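You operate a simulated robot arm through the tools that you are given. There is no shell and no other tool. Be economical: measure what you need, move in short steps, check, and stop when the job is done.

You run a simulated two-armed robot. Do the job below in one go: nothing can be reset, and whatever is moved stays where it is left.

## Task
Hold the yellow tin and pull its lid off; set tin, teal mug and red spoon on the tray.
Fine: the lid goes on the sideboard; leave the dotted mug. Set down upright: yellow tin, teal mug.
Where things are to end (x, y in the base frame): yellow tin within 0.06 m of [0.55, -0.04]; teal mug within 0.06 m of [0.54, -0.23]; red spoon within 0.06 m of [0.43, -0.13].

The check looks at the end state, three seconds after you hand in, the way a careful person would. Anything else that was tipped, shoved, dropped, spilled or broken makes it a failure. A push-on lid holds only when it is set on centred and level and pressed home; a screw cap is set on level and turned clockwise until tight.

## Robot
Two 7-joint arms with two-finger parallel grippers on one trunk, on a base that drives. Base frame: it is fixed to the floor where the robot stands at the start and does not move with it; the origin is under the middle of the robot, x ahead of it, y to its left, z up. Units: m, degrees, N and s.
The left shoulder is at the start at [0.071, 0.156, 1.03], the right one opposite. Places, roughly: inside of the wooden tray [0.5, -0.1, 0.9]; red spoon (20x5x2 cm) [0.6, 0.3, 0.9]; steel spoon [0.5, -2.25, 0.75]; table end of the sideboard [0.6, 0.1, 0.9]. Payload 3.91 kg a hand.
The tool frame of a hand sits at the grasp point between the pads (the TCP): z along the fingers, y along the line on which they close. The tips reach 0.03 m beyond it. The gripper opens to 0.11 m. The fingers are 0.02 m wide and 0.01 m thick; the gripper's body (0.048 by 0.112 m) begins 0.055 m behind the TCP.
Orientation is that of the tool frame in the base frame, as [roll, pitch, yaw] about the fixed x, y, z axes, in that order (R = Rz(yaw) Ry(pitch) Rx(roll)). With the fingers straight down and closing along the base's y, the tool's x points along the base's -x, its y along +y and its z along -z.

## Interface
- The arms move only by the tool drive_tool. It takes "left_rows", "right_rows" or both (then of equal length, played together; a hand with none holds still); each is a list of rows, each a list of 3 entries, a list of its own where there are three numbers: the turn, a rotation vector about the tool's x, y, z in rad, then the shift along the tool's x, y, z in m, then the gripper command, from -1 (shut) to 1 (fully open), values between in proportion. In form: [[[wx, wy, wz], [tx, ty, tz], claw], ...]. A call has 1 to 10 rows; each row shifts and turns the commanded pose from where the row before left it, along the tool's axes as they then stand. A row lasts 0.2 s, in which the tool goes at most 0.05 m and 8.6 degrees; a call with a longer step from one row to the next is refused whole, and so is a gripper value outside its range. Where a pose cannot be reached the arm comes as near as it can. A force on the tool above 40 N (or 10 N above the force at the start of the call, whichever is more), or a blocked arm, ends the call early, and 0.2 s more pass. Each finger travels about 0.108 m/s and halts on what it meets, pressing with about 25 N; the grip force reading is that of the motor and also rises with nothing between the fingers. The clock runs only during rows and for 0.2 s after the last one: add rows that do not move to give the fingers time. The reply holds the time, the measured pose of the TCP, the force on the tool along the base axes, the opening and the grip force, in the units named above and with some noise, with the torque about the TCP (base axes, N m) and any sound that the robot's microphone picked up.
- Cameras (640 x 400 px; columns grow to the right, rows downward): "scene" is now at [0.1393, 0, 1.2587]; the picture's right is [-0.00, -1.00, 0.00], its down [-0.54, 0.00, -0.84] and it looks along [0.84, -0.00, -0.54] (base axes); focal length 214 px, centre (320, 200). "left" rides on the left gripper at [0.072, -0.017, -0.103] in its tool frame; the picture's right is [0.23, 0.97, 0.00], its down [-0.76, 0.18, -0.62] and it looks along [-0.61, 0.14, 0.78] (tool axes); focal length 222 px, centre (320, 200). "right" rides on the right gripper at [0.072, 0.017, -0.103] in its tool frame; the picture's right is [-0.23, 0.97, 0.00], its down [-0.76, -0.18, -0.62] and it looks along [-0.61, -0.14, 0.78] (tool axes); focal length 222 px, centre (320, 200). There is no depth. A picture from a camera that has moved, and an enlarged one, comes with that camera's place and axes in the base frame and with its lens.
- grab_frame(camera): a new picture of that camera. The clock stands still meanwhile.
- lift_body(by): slides the trunk up (or, below 0, down) by that many m; the arms and the scene camera ride with it, the base frame stays. It gives what a move gives, with no picture.
- roll_base(legs): drives the robot by 1 to 6 legs, each [ahead, left, turn to the left] in m, m and degrees, along the robot's own axes; the way and the turn of a leg run together, so that a leg with both is an arc; at most 1.5 m and 180 degrees a leg. The arms and the cameras ride along, it lands a little off, and it stops where it bumps. It gives what a move gives.
- turn_head(pan, tilt): turns the head with the scene camera to pan (to the left, within 86 degrees either way) and tilt (down, from -29 to 69), counted from straight ahead of the robot. It gives what a move gives.
- zoom(camera, box): a new picture of the part [left, top, right, bottom] of that camera's present view, enlarged. The clock stands still meanwhile.
- hand_in(): hands the job in; it is judged then, once.

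Go step by step. Nothing tells you exact positions but the pictures and the camera data: compare them with the known pose of the tool, close in by small moves and look again before you grip or let go. The budget is 120 turns and 92 pictures, counting those below and the enlarged ones. Unless the task says otherwise, let go and move clear before handing in, and close with one line.

The tools are called after "Request:" as a command line: name --argument value ..., lists and objects as JSON in quotes. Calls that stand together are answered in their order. drive_tool: Moves the arms, as the interface text tells. Its arguments: {"type":"object","properties":{"left_rows":{"type":"array"},"right_rows":{"type":"array"}},"required":[]} The other tools are called the same way: lift_body (by) slides the trunk up or down; roll_base (legs) drives the base; turn_head (pan, tilt) turns the head that bears the scene camera; grab_frame (camera) takes a picture; zoom (camera, box) takes an enlarged picture of a part of a camera's view; hand_in () hands the job in.

At the start:

```text
time_s: 0.0
left_tool_pos: [0.6845, 0.6144, 1.1613]
left_tcp_rot: [179.9, 0.0, 179.9]
left_contact_force: [0.3, 1.0, 0.1]
left_wrist_torque: [0.02, 0.01, 0.0]
left_finger_gap: 0.1099
left_gripper_force: 0.0
right_tool_pos: [0.7563, -0.1707, 1.1953]
right_tcp_rot: [179.9, -0.1, -180.0]
right_contact_force: [0.4, -0.3, 0.6]
right_wrist_torque: [0.0, -0.03, 0.02]
right_finger_gap: 0.11
right_gripper_force: 0.1
trunk travel left (down, up): [-0.475, 0.465]
robot x, y, heading: [-0.0012, 0.0035, 0.1]
head pan, tilt: [-0.1, 32.5]
```

scene: 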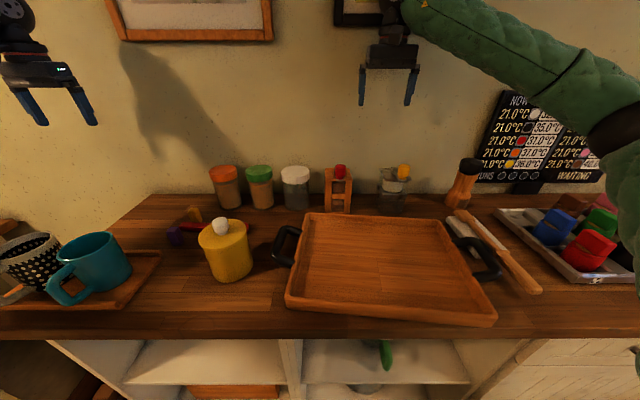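
right: 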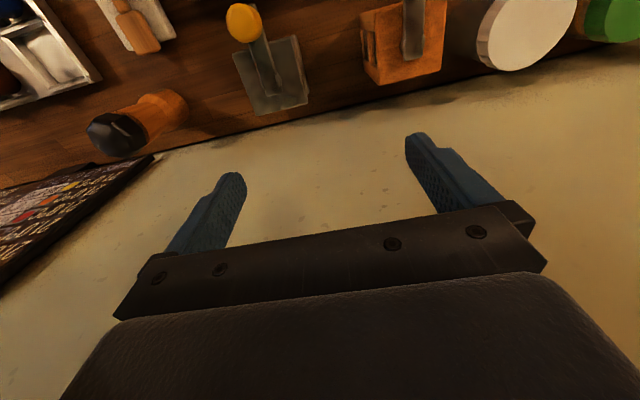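
left: 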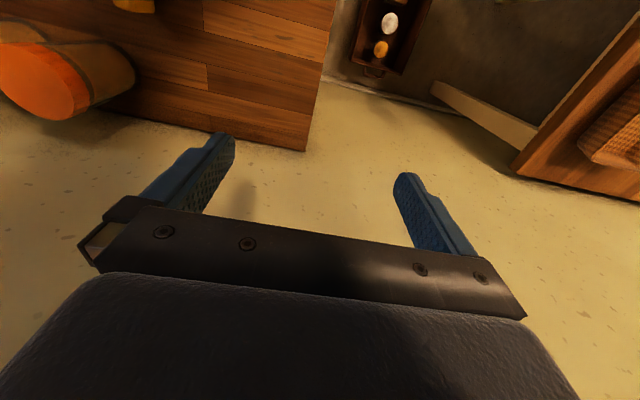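

The yellow tin stands left of the tray, the teal mug stands on a small board further left, and the red spoon is partly hidden behind the tin. I'll enlarge these areas first.

Request:
zoom --camera "scene" --box '[130, 180, 290, 300]'

Request:
zoom --camera "scene" --box '[0, 210, 180, 330]'

Request:
turn_head --pan 35 --tilt 40

Request:
grab_frame --camera "scene"

```text
3.33 times, centred on (210, 240) of scene
camera zoom: at [0.1393, 0.0, 1.2587], right [0.0, -1.0, 0.0], down [-0.54, 0.0, -0.84], along [0.84, 0.0, -0.54], focal length 715 px, centre (687, 67)
```

zoom: 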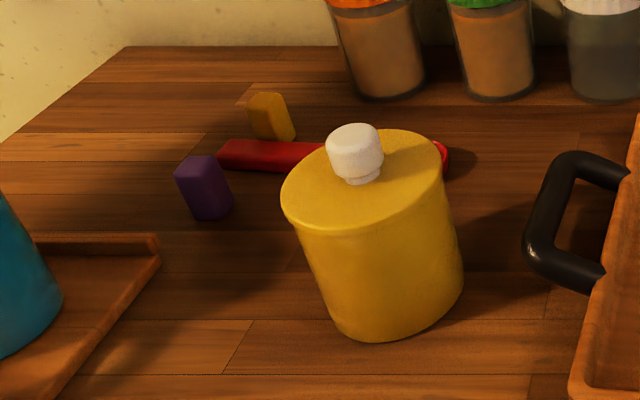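

```text
3.33 times, centred on (90, 270) of scene
camera zoom: at [0.1393, 0.0, 1.2587], right [0.0, -1.0, 0.0], down [-0.54, 0.0, -0.84], along [0.84, 0.0, -0.54], focal length 715 px, centre (1087, -33)
```

zoom: 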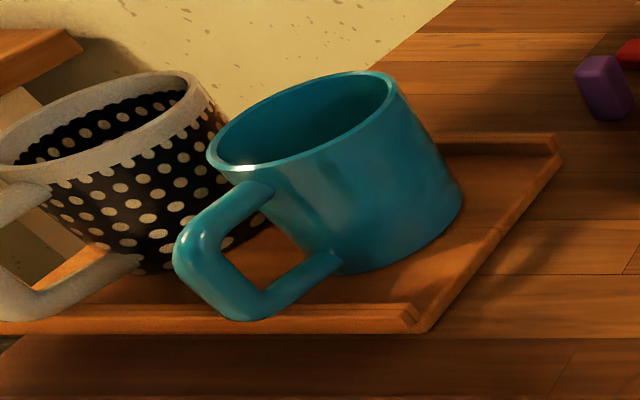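

```text
time_s: 1.0
left_tool_pos: [0.6839, 0.615, 1.1622]
left_tcp_rot: [180.0, 0.0, -179.9]
left_contact_force: [0.8, -1.0, 0.5]
left_wrist_torque: [0.02, -0.01, 0.0]
left_finger_gap: 0.11
left_gripper_force: 0.1
right_tool_pos: [0.7543, -0.1715, 1.1951]
right_tcp_rot: [-180.0, 0.1, -180.0]
right_contact_force: [0.0, -0.8, -0.6]
right_wrist_torque: [0.01, -0.03, 0.04]
right_finger_gap: 0.1099
right_gripper_force: 0.0
trunk travel left (down, up): [-0.475, 0.465]
robot x, y, heading: [0.0007, 0.0008, 0.2]
head pan, tilt: [35.0, 40.0]
```

```text
86 pictures are left
camera scene: at [0.1197, 0.0489, 1.2473], right [0.57, -0.82, 0.0], down [-0.53, -0.37, -0.77], along [0.63, 0.44, -0.64], focal length 214 px, centre (320, 200)
```

scene: 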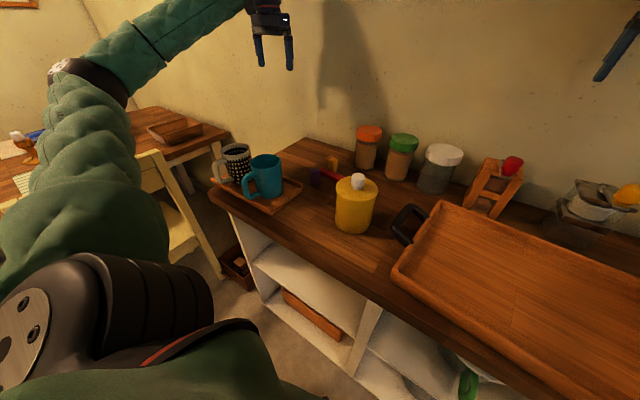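

The small board with the mugs may overhang the sideboard's end, so I'll look at that closely.

Request:
zoom --camera "scene" --box '[190, 120, 350, 220]'

Request:
zoom --camera "scene" --box '[290, 130, 450, 250]'

```text
4.00 times, centred on (270, 170) of scene
camera zoom: at [0.1197, 0.0489, 1.2473], right [0.57, -0.82, 0.0], down [-0.53, -0.37, -0.77], along [0.63, 0.44, -0.64], focal length 858 px, centre (520, 320)
```

zoom: 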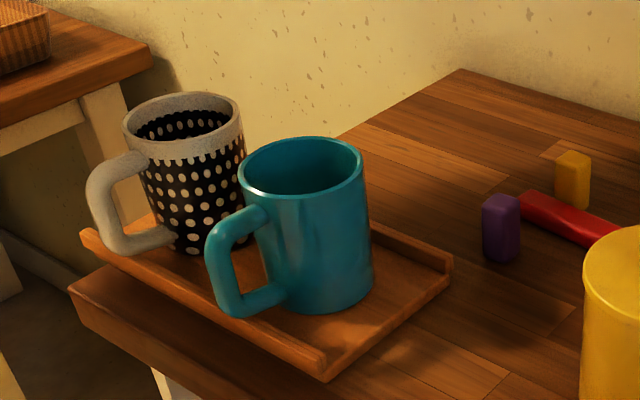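

```text
3.33 times, centred on (370, 190) of scene
camera zoom: at [0.1197, 0.0489, 1.2473], right [0.57, -0.82, 0.0], down [-0.53, -0.37, -0.77], along [0.63, 0.44, -0.64], focal length 715 px, centre (153, 233)
```

zoom: 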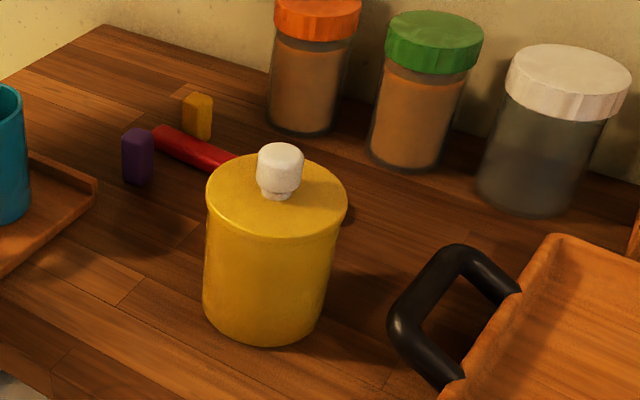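

The small board overhangs the left end slightly (edge near y≈0.56), with the teal mug at about (0.41, 0.43). I'll bring the left hand's camera over it to measure better.

Request:
drive_tool --left_rows '[[[0, 0, 0], [0.0377, -0.0307, 0.001], 1], [[0, 0, 0], [0.0377, -0.0307, 0.001], 1], [[0, 0, 0], [0.0377, -0.0307, 0.001], 1], [[0, 0, 0], [0.0377, -0.0307, 0.001], 1], [[0, 0, 0], [0.0377, -0.0307, 0.001], 1], [[0, 0, 0], [0.0377, -0.0307, 0.001], 1], [[0, 0, 0], [0.0377, -0.0307, 0.001], 1]]'

Request:
grab_frame --camera "left"

Request:
grab_frame --camera "scene"

```text
time_s: 2.6
left_tool_pos: [0.4195, 0.4003, 1.1526]
left_tcp_rot: [180.0, 0.0, -180.0]
left_contact_force: [-1.0, -0.4, 0.8]
left_wrist_torque: [-0.01, -0.01, 0.02]
left_finger_gap: 0.11
left_gripper_force: 0.0
right_tool_pos: [0.7542, -0.1716, 1.1954]
right_tcp_rot: [-180.0, 0.1, -180.0]
right_contact_force: [-0.2, -0.7, -0.8]
right_wrist_torque: [0.04, 0.01, 0.02]
right_finger_gap: 0.1102
right_gripper_force: 0.1
trunk travel left (down, up): [-0.475, 0.465]
robot x, y, heading: [0.0006, 0.0004, -0.0]
head pan, tilt: [35.0, 40.0]
```

```text
83 pictures are left
camera left: at [0.3463, 0.3837, 1.2561], right [-0.23, 0.97, 0.0], down [0.76, 0.18, 0.62], along [0.61, 0.14, -0.78], focal length 222 px, centre (320, 200)
```

left: 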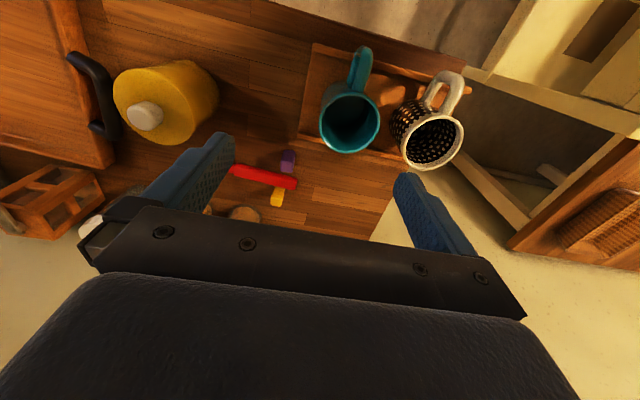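

```text
82 pictures are left
camera scene: at [0.1192, 0.0484, 1.2473], right [0.57, -0.82, 0.0], down [-0.53, -0.37, -0.77], along [0.63, 0.44, -0.64], focal length 214 px, centre (320, 200)
```

scene: 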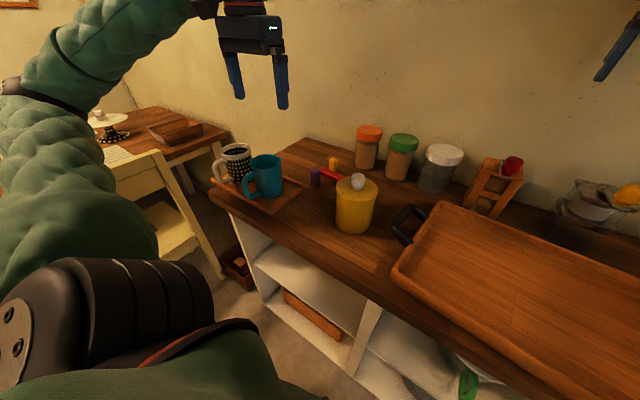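

Request:
zoom --camera "left" --box '[280, 30, 480, 180]'

Request:
zoom --camera "left" --box '[80, 40, 310, 220]'

```text
2.67 times, centred on (380, 105) of left
camera zoom: at [0.3463, 0.3837, 1.2561], right [-0.23, 0.97, 0.0], down [0.76, 0.18, 0.62], along [0.61, 0.14, -0.78], focal length 592 px, centre (160, 453)
```

zoom: 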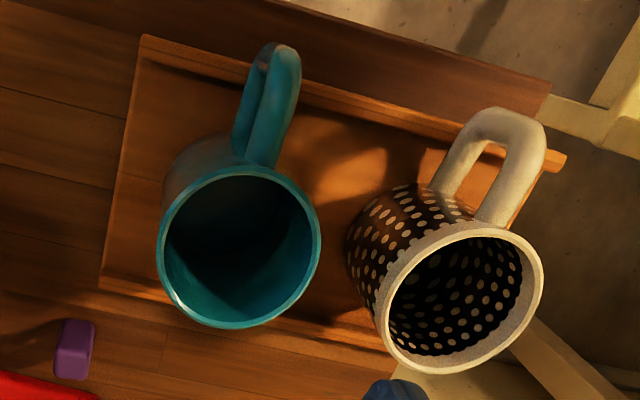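

```text
2.22 times, centred on (195, 130) of left
camera zoom: at [0.3463, 0.3837, 1.2561], right [-0.23, 0.97, 0.0], down [0.76, 0.18, 0.62], along [0.61, 0.14, -0.78], focal length 494 px, centre (598, 356)
```

zoom: 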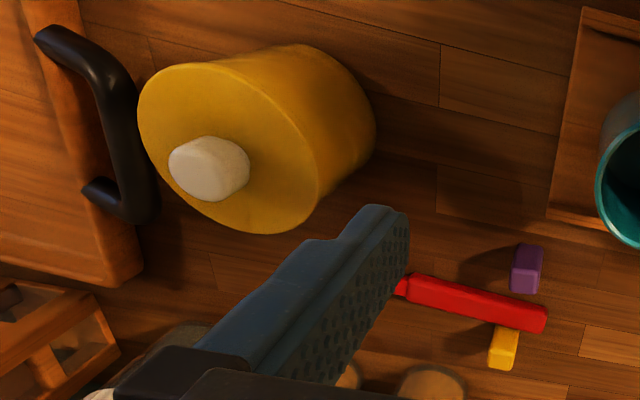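

Estimates: teal mug rim centre (0.439, 0.446, 0.965), diameter 0.08; table top about z 0.86; tin knob (0.476, 0.202, 0.997); spoon along y at x≈0.61. I'll pinch the mug's right wall, and first lower to just above the rim.

Request:
drive_tool --left_rows '[[[0, 0, 0], [-0.005, 0.002, 0.033], 0.2], [[0, 0, 0], [-0.005, 0.002, 0.033], -0.1], [[0, 0, 0], [-0.005, 0.002, 0.033], -0.1], [[0, 0, 0], [-0.0045, 0.002, 0.031], -0.1], [[0, 0, 0], [0, 0, 0], -0.1]]'

Request:
grab_frame --camera "left"

Request:
zoom --camera "scene" --box '[190, 100, 350, 220]'

```text
time_s: 3.8
left_tool_pos: [0.4411, 0.4085, 1.0244]
left_tcp_rot: [-179.9, 0.0, -180.0]
left_contact_force: [0.0, -0.4, -0.1]
left_wrist_torque: [-0.01, 0.01, -0.03]
left_finger_gap: 0.0495
left_gripper_force: 0.1
right_tool_pos: [0.7556, -0.1712, 1.195]
right_tcp_rot: [-180.0, 0.0, -180.0]
right_contact_force: [0.3, 0.6, 0.4]
right_wrist_torque: [-0.01, -0.02, 0.02]
right_finger_gap: 0.1103
right_gripper_force: 0.1
trunk travel left (down, up): [-0.475, 0.465]
robot x, y, heading: [0.0026, -0.0001, -0.1]
head pan, tilt: [35.0, 40.0]
```

```text
79 pictures are left
camera left: at [0.3674, 0.392, 1.1278], right [-0.23, 0.97, 0.0], down [0.76, 0.18, 0.62], along [0.61, 0.14, -0.78], focal length 222 px, centre (320, 200)
```

left: 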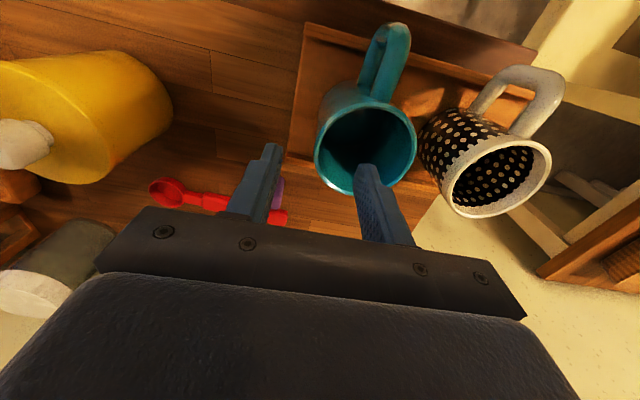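

```text
3.33 times, centred on (270, 160) of scene
camera zoom: at [0.1194, 0.0487, 1.2473], right [0.57, -0.82, 0.0], down [-0.53, -0.37, -0.77], along [0.63, 0.44, -0.64], focal length 715 px, centre (487, 333)
```

zoom: 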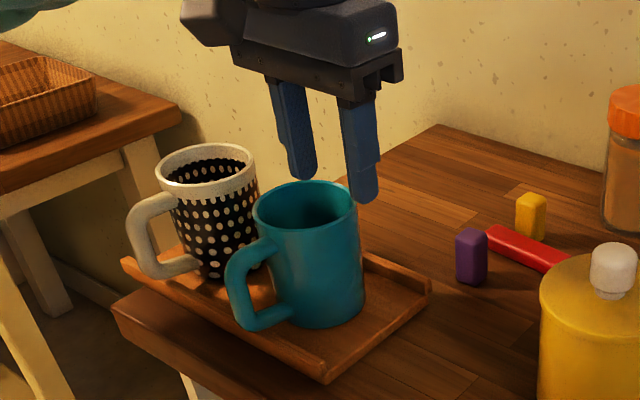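

The rim centre re-measures at (0.437, 0.445). The fingers straddle the right wall, so I'll descend and then close gently.

Request:
drive_tool --left_rows '[[[0, 0, 0], [0.001, -0.001, 0.025], -0.1], [[0, 0, 0], [0.001, 0, 0.025], -0.1], [[0, 0, 0], [0, 0, 0.02], -0.1], [[0, 0, 0], [0, 0, 0], -0.1]]'

Request:
zoom --camera "scene" --box '[190, 100, 350, 220]'

Request:
grab_frame --camera "left"

```text
time_s: 4.8
left_tool_pos: [0.4383, 0.4077, 0.9545]
left_tcp_rot: [179.9, 0.0, -179.9]
left_contact_force: [-1.0, -0.3, -0.2]
left_wrist_torque: [0.0, 0.03, -0.01]
left_finger_gap: 0.0496
left_gripper_force: 0.1
right_tool_pos: [0.7558, -0.1706, 1.1961]
right_tcp_rot: [180.0, 0.0, 180.0]
right_contact_force: [-0.2, 0.3, -0.4]
right_wrist_torque: [-0.02, 0.0, -0.01]
right_finger_gap: 0.1098
right_gripper_force: 0.0
trunk travel left (down, up): [-0.475, 0.465]
robot x, y, heading: [0.0036, 0.001, -0.2]
head pan, tilt: [35.0, 40.0]
```

```text
3.33 times, centred on (270, 160) of scene
camera zoom: at [0.1195, 0.0488, 1.2473], right [0.57, -0.82, 0.0], down [-0.53, -0.37, -0.77], along [0.63, 0.44, -0.64], focal length 715 px, centre (487, 333)
```

zoom: 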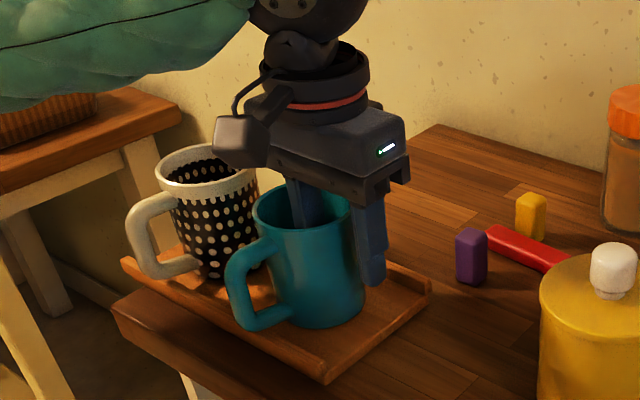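

```text
76 pictures are left
camera left: at [0.3645, 0.3901, 1.0582], right [-0.23, 0.97, 0.0], down [0.76, 0.18, 0.62], along [0.61, 0.14, -0.78], focal length 222 px, centre (320, 200)
```

left: 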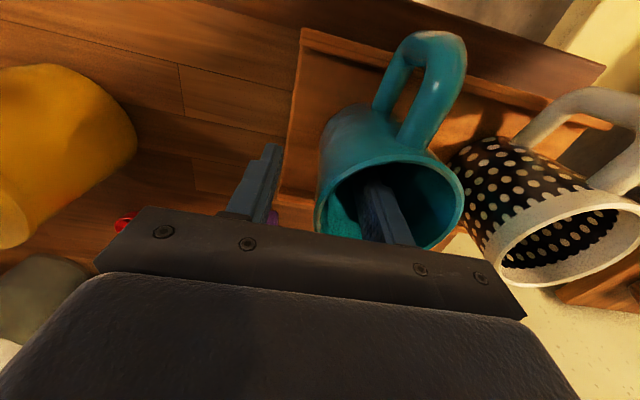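

One finger is inside and one outside the wall. Closing now, then a small lift to see whether the board stays put.

Request:
drive_tool --left_rows '[[[0, 0, 0], [0, 0, 0], -0.6], [[0, 0, 0], [0, 0, 0], -1], [[0, 0, 0], [0, 0, 0], -1], [[0, 0, 0], [0, 0, 0], -1], [[0, 0, 0], [0, 0, -0.008], -1], [[0, 0, 0], [0, 0, -0.01], -1], [[0, 0, 0], [0, 0, -0.01], -1], [[0, 0, 0], [0, 0, 0], -1]]'

Request:
zoom --camera "scene" --box '[190, 100, 350, 220]'

```text
time_s: 6.6
left_tool_pos: [0.4376, 0.4067, 0.9814]
left_tcp_rot: [-180.0, 0.0, 180.0]
left_contact_force: [0.0, 0.6, -2.9]
left_wrist_torque: [-0.12, -0.04, -0.02]
left_finger_gap: 0.0078
left_gripper_force: 24.8
right_tool_pos: [0.7557, -0.1709, 1.1939]
right_tcp_rot: [-180.0, 0.1, -180.0]
right_contact_force: [0.4, 0.0, -0.8]
right_wrist_torque: [-0.04, 0.05, 0.01]
right_finger_gap: 0.11
right_gripper_force: 0.1
trunk travel left (down, up): [-0.475, 0.465]
robot x, y, heading: [-0.0014, -0.0005, 0.1]
head pan, tilt: [35.0, 40.0]
```

```text
3.33 times, centred on (270, 160) of scene
camera zoom: at [0.1196, 0.0491, 1.2472], right [0.57, -0.82, 0.0], down [-0.53, -0.37, -0.77], along [0.63, 0.44, -0.64], focal length 715 px, centre (487, 333)
```

zoom: 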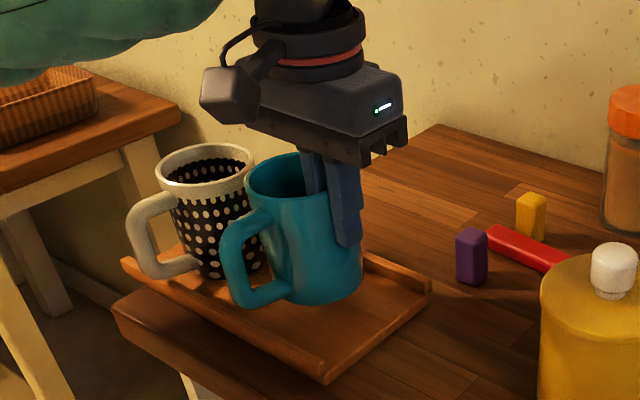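

The mug is held and the board stays stable. I'll raise the mug, park the right arm further right, and look at the tray.

Request:
drive_tool --left_rows '[[[0, 0, 0], [0, 0, -0.02], -1], [[0, 0, 0], [0, 0, -0.03], -1], [[0, 0, 0], [0, 0, -0.03], -1], [[0, 0, 0], [0, 0, -0.03], -1], [[0, 0, 0], [0, 0, -0.03], -1], [[0, 0, 0], [0, -0.02, -0.02], -1], [[0, 0, 0], [0, -0.03, 0], -1], [[0, 0, 0], [0, -0.03, 0], -1], [[0, 0, 0], [0, 0, 0], -1]]' --right_rows '[[[0, 0, 0], [0.005, -0.04, -0.004], 1], [[0, 0, 0], [0.005, -0.04, -0.004], 1], [[0, 0, 0], [0.005, -0.04, -0.004], 1], [[0, 0, 0], [0.005, -0.04, -0.004], 1], [[0, 0, 0], [0.005, -0.04, -0.004], 1], [[0, 0, 0], [0.005, -0.04, -0.004], 1], [[0, 0, 0], [0.005, -0.04, -0.004], 1], [[0, 0, 0], [0.005, -0.04, -0.004], 1], [[0, 0, 0], [0.005, -0.04, -0.004], 1]]'

Request:
turn_head --pan -5 --tilt 40

Request:
grab_frame --camera "scene"

```text
time_s: 8.6
left_tool_pos: [0.4352, 0.3277, 1.145]
left_tcp_rot: [179.9, 0.1, -179.9]
left_contact_force: [-0.8, 0.1, -3.0]
left_wrist_torque: [-0.1, -0.06, 0.04]
left_finger_gap: 0.0076
left_gripper_force: 25.3
right_tool_pos: [0.7092, -0.5306, 1.2311]
right_tcp_rot: [-180.0, 0.1, -179.8]
right_contact_force: [0.3, 0.2, -0.3]
right_wrist_torque: [0.03, -0.04, 0.03]
right_finger_gap: 0.1101
right_gripper_force: 0.0
trunk travel left (down, up): [-0.475, 0.465]
robot x, y, heading: [-0.0024, 0.0009, 0.2]
head pan, tilt: [35.0, 40.0]
```

```text
time_s: 9.7
left_tool_pos: [0.4383, 0.328, 1.1433]
left_tcp_rot: [-179.9, 0.0, 180.0]
left_contact_force: [1.0, 0.7, -3.4]
left_wrist_torque: [-0.1, -0.05, 0.02]
left_finger_gap: 0.0077
left_gripper_force: 25.0
right_tool_pos: [0.7121, -0.5296, 1.2295]
right_tcp_rot: [180.0, 0.1, 180.0]
right_contact_force: [0.0, -0.9, 0.1]
right_wrist_torque: [-0.03, -0.03, -0.01]
right_finger_gap: 0.1099
right_gripper_force: 0.1
trunk travel left (down, up): [-0.475, 0.465]
robot x, y, heading: [-0.0007, 0.0011, 0.1]
head pan, tilt: [-5.0, 40.0]
```

```text
74 pictures are left
camera scene: at [0.1348, -0.0072, 1.2472], right [-0.09, -1.0, 0.0], down [-0.64, 0.06, -0.77], along [0.76, -0.07, -0.64], focal length 214 px, centre (320, 200)
```

scene: 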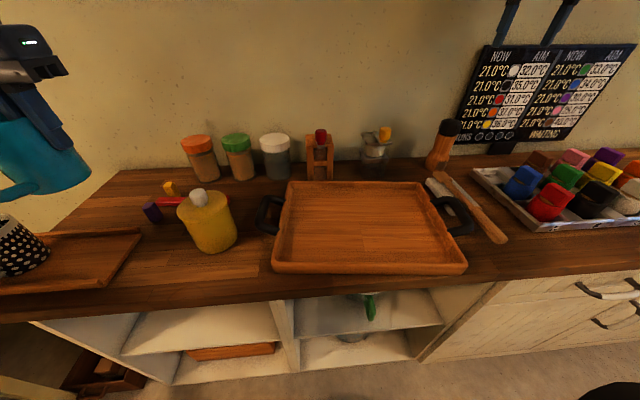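

The tray spans about x 0.37–0.62 and y −0.32 to 0.05, turned by about −5°. I'll carry the mug across toward (0.545, −0.235).

Request:
drive_tool --left_rows '[[[0, 0, 0], [-0.004, -0.025, 0], -1], [[0, 0, 0], [-0.007, -0.04, 0], -1], [[0, 0, 0], [-0.008, -0.045, 0], -1], [[0, 0, 0], [-0.008, -0.045, 0], -1], [[0, 0, 0], [-0.008, -0.045, 0], -1], [[0, 0, 0], [-0.008, -0.045, 0], -1], [[0, 0, 0], [-0.008, -0.045, 0], -1], [[0, 0, 0], [-0.008, -0.045, 0], -1], [[0, 0, 0], [-0.007, -0.035, 0], -1], [[0, 0, 0], [0, 0, 0], -1]]'

Request:
drive_tool --left_rows '[[[0, 0, 0], [-0.007, -0.035, 0], -1], [[0, 0, 0], [-0.008, -0.045, 0], -1], [[0, 0, 0], [-0.008, -0.045, 0], -1], [[0, 0, 0], [-0.008, -0.045, 0], -1], [[0, 0, 0], [-0.008, -0.045, 0], -1], [[0, 0, 0], [-0.005, -0.017, 0], -1], [[0, 0, 0], [0, 0, 0], -1]]'

Request:
grab_frame --camera "scene"

Request:
grab_frame --camera "left"

```text
time_s: 11.9
left_tool_pos: [0.5028, -0.046, 1.1441]
left_tcp_rot: [-180.0, 0.1, -179.9]
left_contact_force: [0.0, -0.2, -3.3]
left_wrist_torque: [-0.11, -0.04, 0.02]
left_finger_gap: 0.0077
left_gripper_force: 24.7
right_tool_pos: [0.7105, -0.5287, 1.2295]
right_tcp_rot: [180.0, 0.0, 179.9]
right_contact_force: [0.0, 0.0, 0.4]
right_wrist_torque: [0.01, -0.06, -0.01]
right_finger_gap: 0.1105
right_gripper_force: 0.1
trunk travel left (down, up): [-0.475, 0.465]
robot x, y, heading: [0.0034, -0.0034, -0.2]
head pan, tilt: [-5.0, 40.0]
```

```text
time_s: 13.5
left_tool_pos: [0.5465, -0.2776, 1.1436]
left_tcp_rot: [-180.0, 0.0, 180.0]
left_contact_force: [1.1, -0.2, -3.1]
left_wrist_torque: [-0.13, -0.06, -0.01]
left_finger_gap: 0.0078
left_gripper_force: 24.8
right_tool_pos: [0.711, -0.5305, 1.2292]
right_tcp_rot: [180.0, 0.1, -179.9]
right_contact_force: [0.3, 0.1, 0.7]
right_wrist_torque: [0.03, 0.0, -0.03]
right_finger_gap: 0.11
right_gripper_force: 0.0
trunk travel left (down, up): [-0.475, 0.465]
robot x, y, heading: [-0.0008, -0.0012, 0.0]
head pan, tilt: [-5.0, 40.0]
```

```text
73 pictures are left
camera scene: at [0.1348, -0.008, 1.2472], right [-0.09, -1.0, 0.0], down [-0.64, 0.06, -0.77], along [0.76, -0.07, -0.64], focal length 214 px, centre (320, 200)
```

scene: 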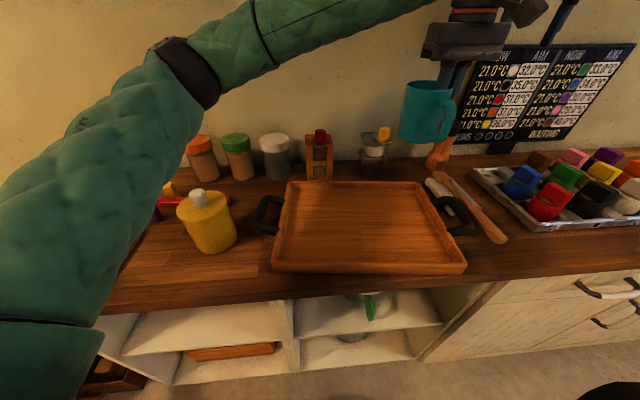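

```text
72 pictures are left
camera left: at [0.473, -0.2947, 1.2475], right [-0.23, 0.97, 0.0], down [0.76, 0.18, 0.62], along [0.61, 0.14, -0.78], focal length 222 px, centre (320, 200)
```

left: 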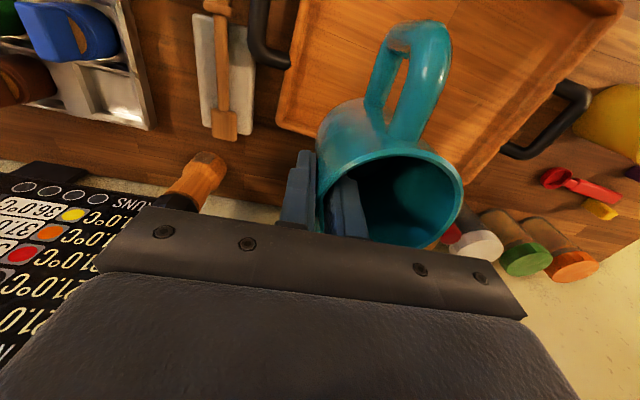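

The tray's back right corner measures near (0.615, −0.335), so I'll shift the mug 2 cm left and 1.5 cm nearer, then lower most of the way.

Request:
drive_tool --left_rows '[[[0, 0, 0], [0.008, 0.012, 0.01], -1], [[0, 0, 0], [0.008, 0.011, 0.02], -1], [[0, 0, 0], [0, 0, 0.03], -1], [[0, 0, 0], [0, 0, 0.03], -1], [[0, 0, 0], [0, 0, 0.03], -1], [[0, 0, 0], [0, 0, 0.03], -1], [[0, 0, 0], [0, 0, 0.01], -1], [[0, 0, 0], [0, 0, 0], -1]]'

Request:
zoom --camera "scene" --box '[260, 100, 500, 280]'

```text
time_s: 15.3
left_tool_pos: [0.5299, -0.2554, 0.9842]
left_tcp_rot: [179.8, 0.3, 180.0]
left_contact_force: [-0.2, -0.5, -3.2]
left_wrist_torque: [-0.08, -0.06, -0.01]
left_finger_gap: 0.0077
left_gripper_force: 24.8
right_tool_pos: [0.7075, -0.5322, 1.2322]
right_tcp_rot: [180.0, 0.1, 180.0]
right_contact_force: [0.2, -0.2, -0.3]
right_wrist_torque: [0.02, -0.01, 0.0]
right_finger_gap: 0.1098
right_gripper_force: 0.0
trunk travel left (down, up): [-0.475, 0.465]
robot x, y, heading: [0.003, -0.005, 0.2]
head pan, tilt: [-5.0, 40.0]
```

```text
2.22 times, centred on (380, 190) of scene
camera zoom: at [0.1314, -0.0099, 1.2489], right [-0.09, -1.0, 0.0], down [-0.64, 0.06, -0.77], along [0.76, -0.07, -0.64], focal length 477 px, centre (187, 222)
```

zoom: 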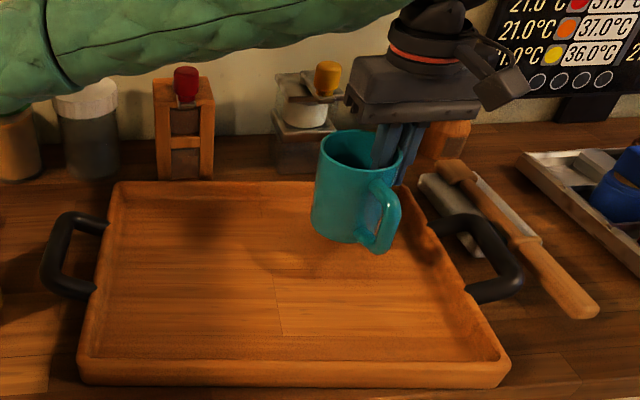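

The mug hangs over the tray interior with good margin. Lowering slowly now.

Request:
drive_tool --left_rows '[[[0, 0, 0], [0, 0, 0.006], -1], [[0, 0, 0], [0, 0, 0.006], -1], [[0, 0, 0], [0, 0, 0.005], -1], [[0, 0, 0], [0, 0, 0.004], -1], [[0, 0, 0], [0, 0, 0], -1]]'

Request:
zoom --camera "scene" --box '[320, 120, 480, 240]'

```text
time_s: 16.5
left_tool_pos: [0.5256, -0.2568, 0.9719]
left_tcp_rot: [179.9, 1.1, -180.0]
left_contact_force: [0.3, -0.1, -2.7]
left_wrist_torque: [-0.1, -0.05, 0.0]
left_finger_gap: 0.0075
left_gripper_force: 24.5
right_tool_pos: [0.7015, -0.5362, 1.2361]
right_tcp_rot: [179.7, 0.4, -179.9]
right_contact_force: [-0.5, 0.1, -0.9]
right_wrist_torque: [0.04, 0.01, 0.0]
right_finger_gap: 0.1099
right_gripper_force: 0.0
trunk travel left (down, up): [-0.475, 0.465]
robot x, y, heading: [-0.0024, 0.0016, 0.0]
head pan, tilt: [-5.0, 40.0]
```

```text
3.33 times, centred on (400, 180) of scene
camera zoom: at [0.1248, -0.0124, 1.2502], right [-0.09, -1.0, -0.01], down [-0.63, 0.06, -0.77], along [0.77, -0.06, -0.64], focal length 715 px, centre (53, 267)
```

zoom: 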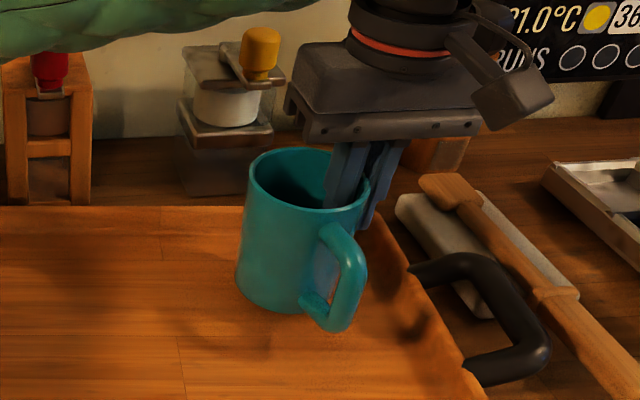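

The trunk is shifting slightly, as if the left arm presses on something. I'll check before going further.

Request:
grab_frame --camera "scene"

Request:
grab_frame --camera "right"

```text
69 pictures are left
camera scene: at [0.1248, -0.0124, 1.2502], right [-0.09, -1.0, -0.01], down [-0.63, 0.06, -0.77], along [0.77, -0.06, -0.64], focal length 214 px, centre (320, 200)
```

scene: 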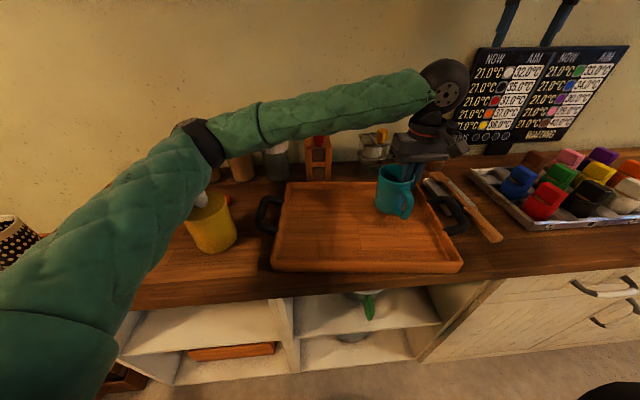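

```text
68 pictures are left
camera right: at [0.6278, -0.5195, 1.3384], right [0.23, 0.97, 0.01], down [0.76, -0.18, 0.63], along [0.61, -0.14, -0.78], focal length 222 px, centre (320, 200)
```

right: 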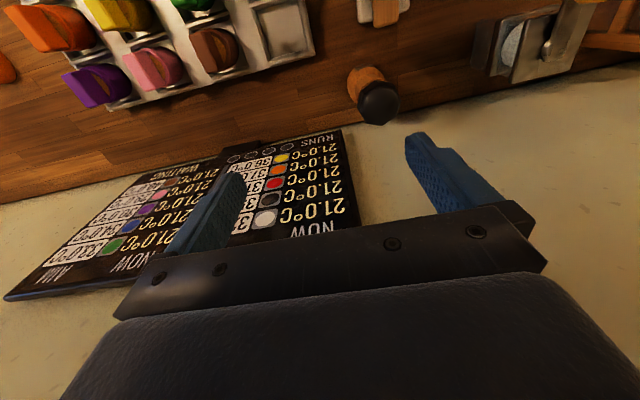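

The left elbow is pressing on the tin's knob. I'll raise the mug straight up, then reposition the base so the arm comes in without crossing the tin.

Request:
drive_tool --left_rows '[[[0, 0, 0], [0, 0, -0.02], -1], [[0, 0, 0], [0, 0, -0.04], -1], [[0, 0, 0], [0, 0, -0.04], -1], [[0, 0, 0], [0, 0, -0.04], -1], [[0, 0, 0], [0, 0, -0.04], -1], [[0, 0, 0], [0, 0, 0], -1]]'

Request:
grab_frame --camera "scene"

```text
time_s: 17.9
left_tool_pos: [0.5312, -0.2519, 1.141]
left_tcp_rot: [180.0, -0.1, 180.0]
left_contact_force: [0.1, 0.0, -2.4]
left_wrist_torque: [-0.11, -0.04, 0.01]
left_finger_gap: 0.0075
left_gripper_force: 24.8
right_tool_pos: [0.7108, -0.5311, 1.229]
right_tcp_rot: [-180.0, 0.1, -179.9]
right_contact_force: [-0.4, 0.0, 0.6]
right_wrist_torque: [0.0, -0.01, -0.02]
right_finger_gap: 0.1099
right_gripper_force: 0.1
trunk travel left (down, up): [-0.475, 0.465]
robot x, y, heading: [-0.0008, 0.0037, -0.1]
head pan, tilt: [-5.0, 40.0]
```

```text
67 pictures are left
camera scene: at [0.135, -0.0077, 1.247], right [-0.09, -1.0, 0.0], down [-0.64, 0.06, -0.77], along [0.76, -0.07, -0.64], focal length 214 px, centre (320, 200)
```

scene: 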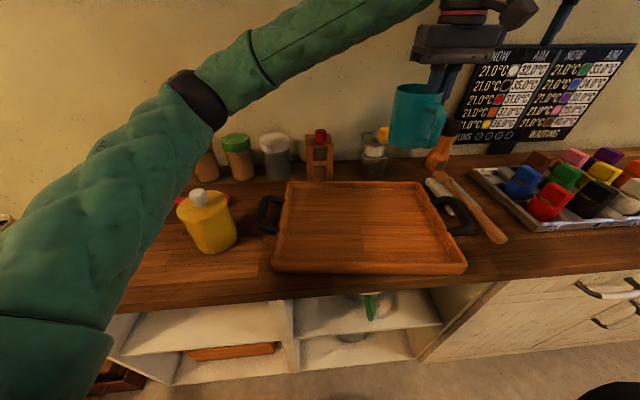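

The tin hasn't moved. Raising the trunk will lift the elbow clear, so I'll do that and lower the hand again.

Request:
lift_body --by 0.22

Request:
drive_tool --left_rows '[[[0, 0, 0], [0, 0, 0.03], -1], [[0, 0, 0], [0, 0, 0.045], -1], [[0, 0, 0], [0, 0, 0.045], -1], [[0, 0, 0], [0, 0, 0.045], -1], [[0, 0, 0], [0, 0, 0.045], -1], [[0, 0, 0], [0, 0, 0.04], -1], [[0, 0, 0], [0, 0, 0.04], -1], [[0, 0, 0], [0, 0, 0.03], -1], [[0, 0, 0], [0, 0, 0.02], -1], [[0, 0, 0], [0, 0, 0], -1]]'

Request:
grab_frame --camera "scene"

```text
time_s: 20.2
left_tool_pos: [0.5318, -0.2525, 1.3614]
left_tcp_rot: [-180.0, 0.0, 180.0]
left_contact_force: [-0.1, 0.2, -3.6]
left_wrist_torque: [-0.09, -0.04, 0.02]
left_finger_gap: 0.0073
left_gripper_force: 25.2
right_tool_pos: [0.7111, -0.5321, 1.4496]
right_tcp_rot: [179.9, 0.0, 179.9]
right_contact_force: [0.7, -0.3, -0.5]
right_wrist_torque: [-0.02, -0.01, -0.02]
right_finger_gap: 0.1098
right_gripper_force: 0.2
trunk travel left (down, up): [-0.695, 0.245]
robot x, y, heading: [0.0012, -0.0005, 0.1]
head pan, tilt: [-5.0, 40.0]
```

```text
time_s: 22.4
left_tool_pos: [0.531, -0.2533, 1.0212]
left_tcp_rot: [179.9, 0.0, 179.9]
left_contact_force: [-0.3, 0.0, -3.2]
left_wrist_torque: [-0.12, -0.03, 0.0]
left_finger_gap: 0.0077
left_gripper_force: 25.2
right_tool_pos: [0.7108, -0.5312, 1.45]
right_tcp_rot: [180.0, 0.1, -180.0]
right_contact_force: [0.2, 0.3, 0.6]
right_wrist_torque: [-0.01, -0.02, 0.04]
right_finger_gap: 0.1099
right_gripper_force: 0.1
trunk travel left (down, up): [-0.695, 0.245]
robot x, y, heading: [0.0006, 0.0008, -0.1]
head pan, tilt: [-5.0, 40.0]
```

```text
66 pictures are left
camera scene: at [0.1348, -0.0081, 1.4672], right [-0.09, -1.0, 0.0], down [-0.64, 0.06, -0.77], along [0.76, -0.07, -0.64], focal length 214 px, centre (320, 200)
```

scene: 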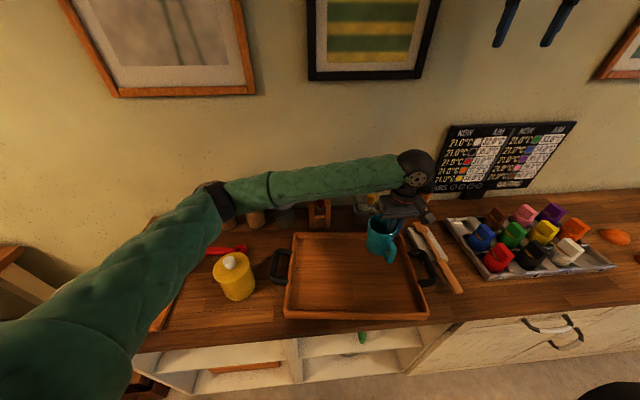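

The elbow looks higher now. I'll lower to just above the tray floor, watching for any trunk lean.

Request:
drive_tool --left_rows '[[[0, 0, 0], [0, 0, 0.015], -1], [[0, 0, 0], [0, 0, 0.015], -1], [[0, 0, 0], [0, 0, 0.015], -1], [[0, 0, 0], [0, 0, 0.007], -1], [[0, 0, 0], [0, 0, 0], -1]]'

Request:
zoom --camera "scene" --box '[270, 180, 470, 320]'

Request:
zoom --camera "scene" --box '[150, 170, 310, 310]'

```text
time_s: 23.6
left_tool_pos: [0.5311, -0.2525, 0.9674]
left_tcp_rot: [-180.0, 0.0, -180.0]
left_contact_force: [-0.2, 0.6, -3.2]
left_wrist_torque: [-0.06, -0.05, 0.03]
left_finger_gap: 0.0077
left_gripper_force: 24.9
right_tool_pos: [0.7116, -0.5315, 1.4491]
right_tcp_rot: [180.0, 0.0, 180.0]
right_contact_force: [0.2, 0.5, 0.3]
right_wrist_torque: [0.01, -0.01, -0.04]
right_finger_gap: 0.1099
right_gripper_force: 0.1
trunk travel left (down, up): [-0.695, 0.245]
robot x, y, heading: [-0.0024, 0.0032, 0.0]
head pan, tilt: [-5.0, 40.0]
```

```text
2.86 times, centred on (370, 250) of scene
camera zoom: at [0.1349, -0.0079, 1.4672], right [-0.09, -1.0, 0.0], down [-0.64, 0.06, -0.77], along [0.76, -0.07, -0.64], focal length 613 px, centre (177, 57)
```

zoom: 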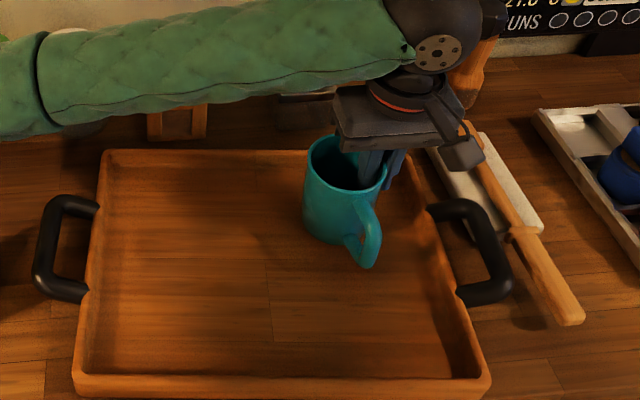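

```text
2.86 times, centred on (230, 240) of scene
camera zoom: at [0.1349, -0.0079, 1.4672], right [-0.09, -1.0, 0.0], down [-0.64, 0.06, -0.77], along [0.76, -0.07, -0.64], focal length 613 px, centre (577, 86)
```

zoom: 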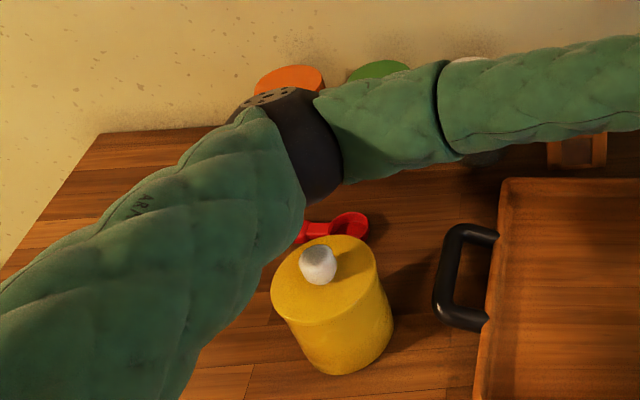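

No lean this time. Lowering the last bit in small steps.

Request:
drive_tool --left_rows '[[[0, 0, 0], [0, 0, 0.003], -1], [[0, 0, 0], [0, 0, 0.003], -1], [[0, 0, 0], [0, 0, 0.002], -1], [[0, 0, 0], [0, 0, 0], -1]]'

```text
time_s: 24.6
left_tool_pos: [0.5322, -0.2515, 0.9612]
left_tcp_rot: [180.0, 0.0, -179.9]
left_contact_force: [-0.8, 0.3, -2.8]
left_wrist_torque: [-0.11, -0.04, 0.01]
left_finger_gap: 0.0077
left_gripper_force: 25.5
right_tool_pos: [0.7122, -0.531, 1.4497]
right_tcp_rot: [179.9, 0.0, -180.0]
right_contact_force: [-0.3, -0.1, 0.3]
right_wrist_torque: [0.01, -0.02, -0.04]
right_finger_gap: 0.1098
right_gripper_force: 0.1
trunk travel left (down, up): [-0.695, 0.245]
robot x, y, heading: [-0.001, -0.0001, 0.1]
head pan, tilt: [-5.0, 40.0]
```

Request:
drive_tool --left_rows '[[[0, 0, 0], [0, 0, 0.002], -1], [[0, 0, 0], [0, 0, 0.002], -1], [[0, 0, 0], [0, 0, 0.002], -1], [[0, 0, 0], [0, 0, 0], -1]]'

Request:
zoom --camera "scene" --box '[340, 190, 440, 280]'

```text
time_s: 25.6
left_tool_pos: [0.5315, -0.2521, 0.9559]
left_tcp_rot: [180.0, 0.0, -180.0]
left_contact_force: [0.5, -0.7, -2.8]
left_wrist_torque: [-0.08, -0.03, -0.02]
left_finger_gap: 0.0078
left_gripper_force: 25.0
right_tool_pos: [0.7106, -0.5311, 1.4506]
right_tcp_rot: [-180.0, 0.1, -180.0]
right_contact_force: [-0.5, -0.3, 0.8]
right_wrist_torque: [-0.02, 0.02, 0.02]
right_finger_gap: 0.1101
right_gripper_force: 0.0
trunk travel left (down, up): [-0.695, 0.245]
robot x, y, heading: [-0.0013, -0.0006, -0.0]
head pan, tilt: [-5.0, 40.0]
```

```text
4.44 times, centred on (390, 235) of scene
camera zoom: at [0.134, -0.008, 1.4676], right [-0.09, -1.0, 0.0], down [-0.64, 0.06, -0.77], along [0.76, -0.07, -0.64], focal length 953 px, centre (9, 44)
```

zoom: 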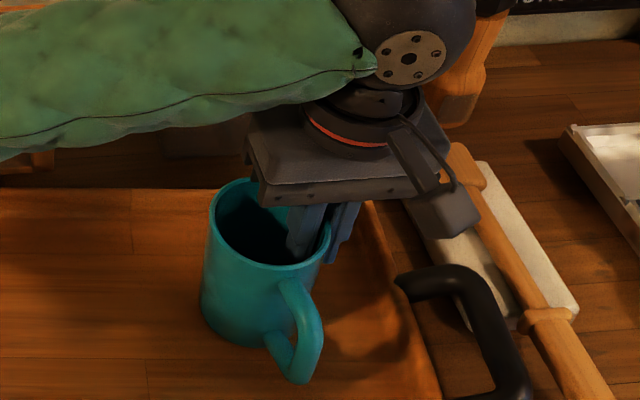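

The camera shifted by about a millimetre, so something may be touching again. Checking the forearm above the jars.

Request:
zoom --camera "scene" --box '[180, 150, 400, 290]'

Request:
grab_frame --camera "left"

```text
2.86 times, centred on (290, 220) of scene
camera zoom: at [0.134, -0.008, 1.4676], right [-0.09, -1.0, 0.0], down [-0.64, 0.06, -0.77], along [0.76, -0.07, -0.64], focal length 613 px, centre (406, 143)
```

zoom: 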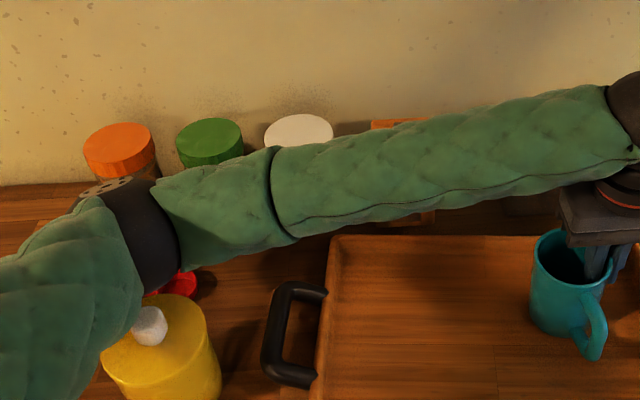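

```text
61 pictures are left
camera left: at [0.4576, -0.2695, 1.0596], right [-0.23, 0.97, 0.0], down [0.76, 0.18, 0.62], along [0.61, 0.14, -0.78], focal length 222 px, centre (320, 200)
```

left: 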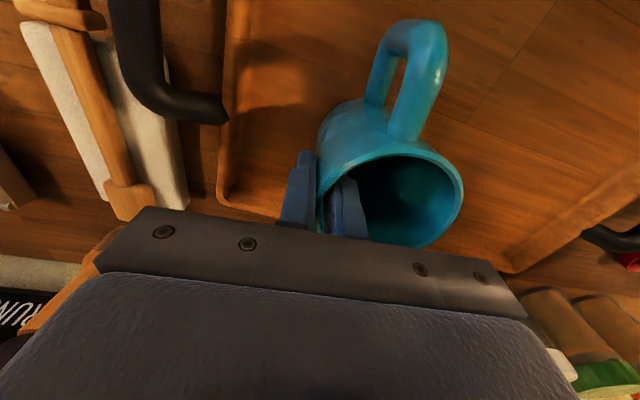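

The upper arm is touching the knob again, so I'll raise the mug and move the base 0.3 m to the right.

Request:
drive_tool --left_rows '[[[0, 0, 0], [0, 0, -0.02], -1], [[0, 0, 0], [0, 0, -0.04], -1], [[0, 0, 0], [0, 0, -0.04], -1], [[0, 0, 0], [0, 0, -0.04], -1], [[0, 0, 0], [0, 0.03, -0.02], -1], [[0, 0, 0], [0, 0.04, 0], -1], [[0, 0, 0], [0, 0.04, 0], -1], [[0, 0, 0], [0, 0.03, 0], -1], [[0, 0, 0], [0, 0, 0], -1]]'

Request:
roll_base --legs '[[0, -0.32, 0]]'

Request:
grab_frame --camera "scene"

```text
time_s: 27.6
left_tool_pos: [0.531, -0.1136, 1.1171]
left_tcp_rot: [179.9, -0.1, 179.9]
left_contact_force: [-0.1, -0.3, -3.2]
left_wrist_torque: [-0.09, -0.05, 0.01]
left_finger_gap: 0.0073
left_gripper_force: 25.5
right_tool_pos: [0.7111, -0.5318, 1.4486]
right_tcp_rot: [179.9, 0.0, 180.0]
right_contact_force: [-0.1, 0.6, 0.0]
right_wrist_torque: [0.0, 0.0, 0.0]
right_finger_gap: 0.1101
right_gripper_force: 0.1
trunk travel left (down, up): [-0.695, 0.245]
robot x, y, heading: [-0.0017, 0.0011, -0.1]
head pan, tilt: [-5.0, 40.0]
```

```text
time_s: 29.8
left_tool_pos: [0.5316, -0.4367, 1.1159]
left_tcp_rot: [-179.9, 0.1, 179.8]
left_contact_force: [-0.4, -0.4, -3.1]
left_wrist_torque: [-0.09, -0.03, 0.03]
left_finger_gap: 0.0077
left_gripper_force: 25.2
right_tool_pos: [0.7105, -0.8531, 1.4494]
right_tcp_rot: [179.9, 0.0, 179.9]
right_contact_force: [0.3, 0.0, 0.1]
right_wrist_torque: [-0.02, 0.03, -0.02]
right_finger_gap: 0.1101
right_gripper_force: 0.0
trunk travel left (down, up): [-0.695, 0.245]
robot x, y, heading: [0.0025, -0.3244, 0.1]
head pan, tilt: [-5.0, 40.0]
```

```text
60 pictures are left
camera scene: at [0.1347, -0.3302, 1.4672], right [-0.09, -1.0, 0.0], down [-0.64, 0.06, -0.77], along [0.76, -0.07, -0.64], focal length 214 px, centre (320, 200)
```

scene: 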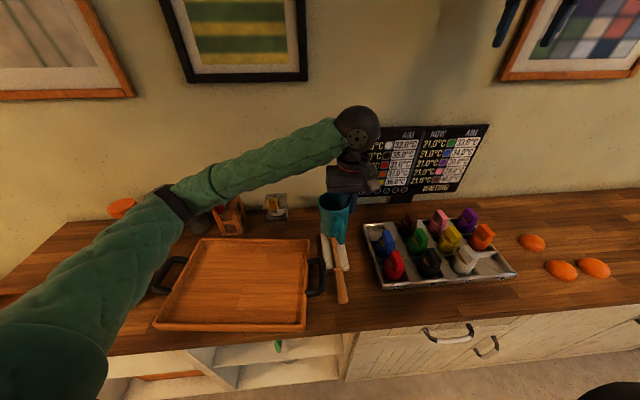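

Now I'll bring the mug back left over its spot, then lower to 1 cm above the floor.

Request:
drive_tool --left_rows '[[[0, 0, 0], [0, 0.03, 0], -1], [[0, 0, 0], [0, 0.04, 0], -1], [[0, 0, 0], [0, 0.04, 0], -1], [[0, 0, 0], [0, 0.04, 0], -1], [[0, 0, 0], [0, 0.032, 0], -1], [[0, 0, 0], [0, 0, 0.03], -1], [[0, 0, 0], [0, 0, 0.04], -1], [[0, 0, 0], [0, 0, 0.04], -1], [[0, 0, 0], [0, 0, 0.035], -1], [[0, 0, 0], [0, 0, 0], -1]]'

Request:
grab_frame --camera "scene"

```text
time_s: 31.9
left_tool_pos: [0.5337, -0.2585, 0.984]
left_tcp_rot: [179.5, 1.1, -180.0]
left_contact_force: [0.2, -0.2, -2.9]
left_wrist_torque: [-0.1, -0.04, 0.01]
left_finger_gap: 0.0075
left_gripper_force: 25.5
right_tool_pos: [0.7055, -0.8627, 1.451]
right_tcp_rot: [179.5, 0.2, 179.9]
right_contact_force: [-0.1, -0.4, -0.5]
right_wrist_torque: [-0.05, 0.02, -0.04]
right_finger_gap: 0.1102
right_gripper_force: 0.1
trunk travel left (down, up): [-0.695, 0.245]
robot x, y, heading: [0.0022, -0.3221, -0.3]
head pan, tilt: [-5.0, 40.0]
```

```text
59 pictures are left
camera scene: at [0.1305, -0.3391, 1.4713], right [-0.09, -1.0, -0.01], down [-0.64, 0.06, -0.77], along [0.77, -0.06, -0.64], focal length 214 px, centre (320, 200)
```

scene: 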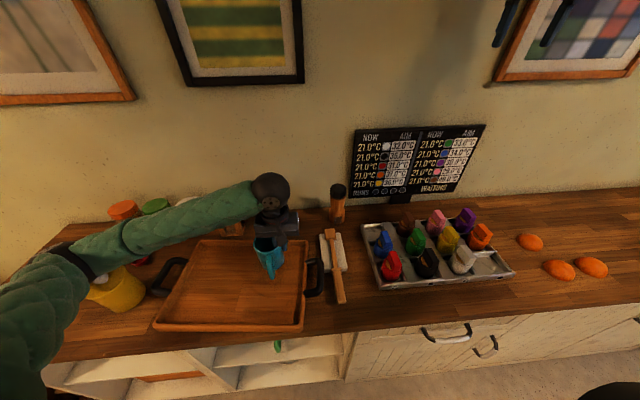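

The elbow swings out onto the tin again. I'll raise at once and back the base off, so the arm is stretched and the elbow stays in front of the sideboard.

Request:
drive_tool --left_rows '[[[0, 0, 0], [0, 0, -0.04], -1], [[0, 0, 0], [0, 0, -0.045], -1], [[0, 0, 0], [0, 0, -0.045], -1], [[0, 0, 0], [0, -0.03, -0.03], -1], [[0, 0, 0], [0, -0.04, 0], -1], [[0, 0, 0], [0, 0, 0], -1]]'

Request:
grab_frame --camera "scene"

```text
time_s: 33.4
left_tool_pos: [0.531, -0.3205, 1.1328]
left_tcp_rot: [-179.9, 0.0, 179.9]
left_contact_force: [-0.6, -0.2, -3.6]
left_wrist_torque: [-0.09, 0.0, 0.0]
left_finger_gap: 0.0075
left_gripper_force: 24.9
right_tool_pos: [0.7099, -0.8514, 1.4519]
right_tcp_rot: [-179.9, -0.1, 179.8]
right_contact_force: [-0.3, 0.3, 1.1]
right_wrist_torque: [-0.03, -0.01, 0.01]
right_finger_gap: 0.1102
right_gripper_force: 0.1
trunk travel left (down, up): [-0.695, 0.245]
robot x, y, heading: [-0.0036, -0.3196, -0.4]
head pan, tilt: [-5.0, 40.0]
```

```text
58 pictures are left
camera scene: at [0.1334, -0.3273, 1.4674], right [-0.09, -1.0, 0.0], down [-0.64, 0.06, -0.77], along [0.76, -0.07, -0.64], focal length 214 px, centre (320, 200)
```

scene: 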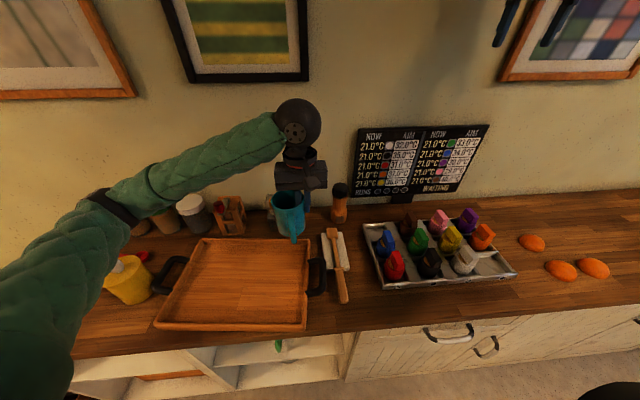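

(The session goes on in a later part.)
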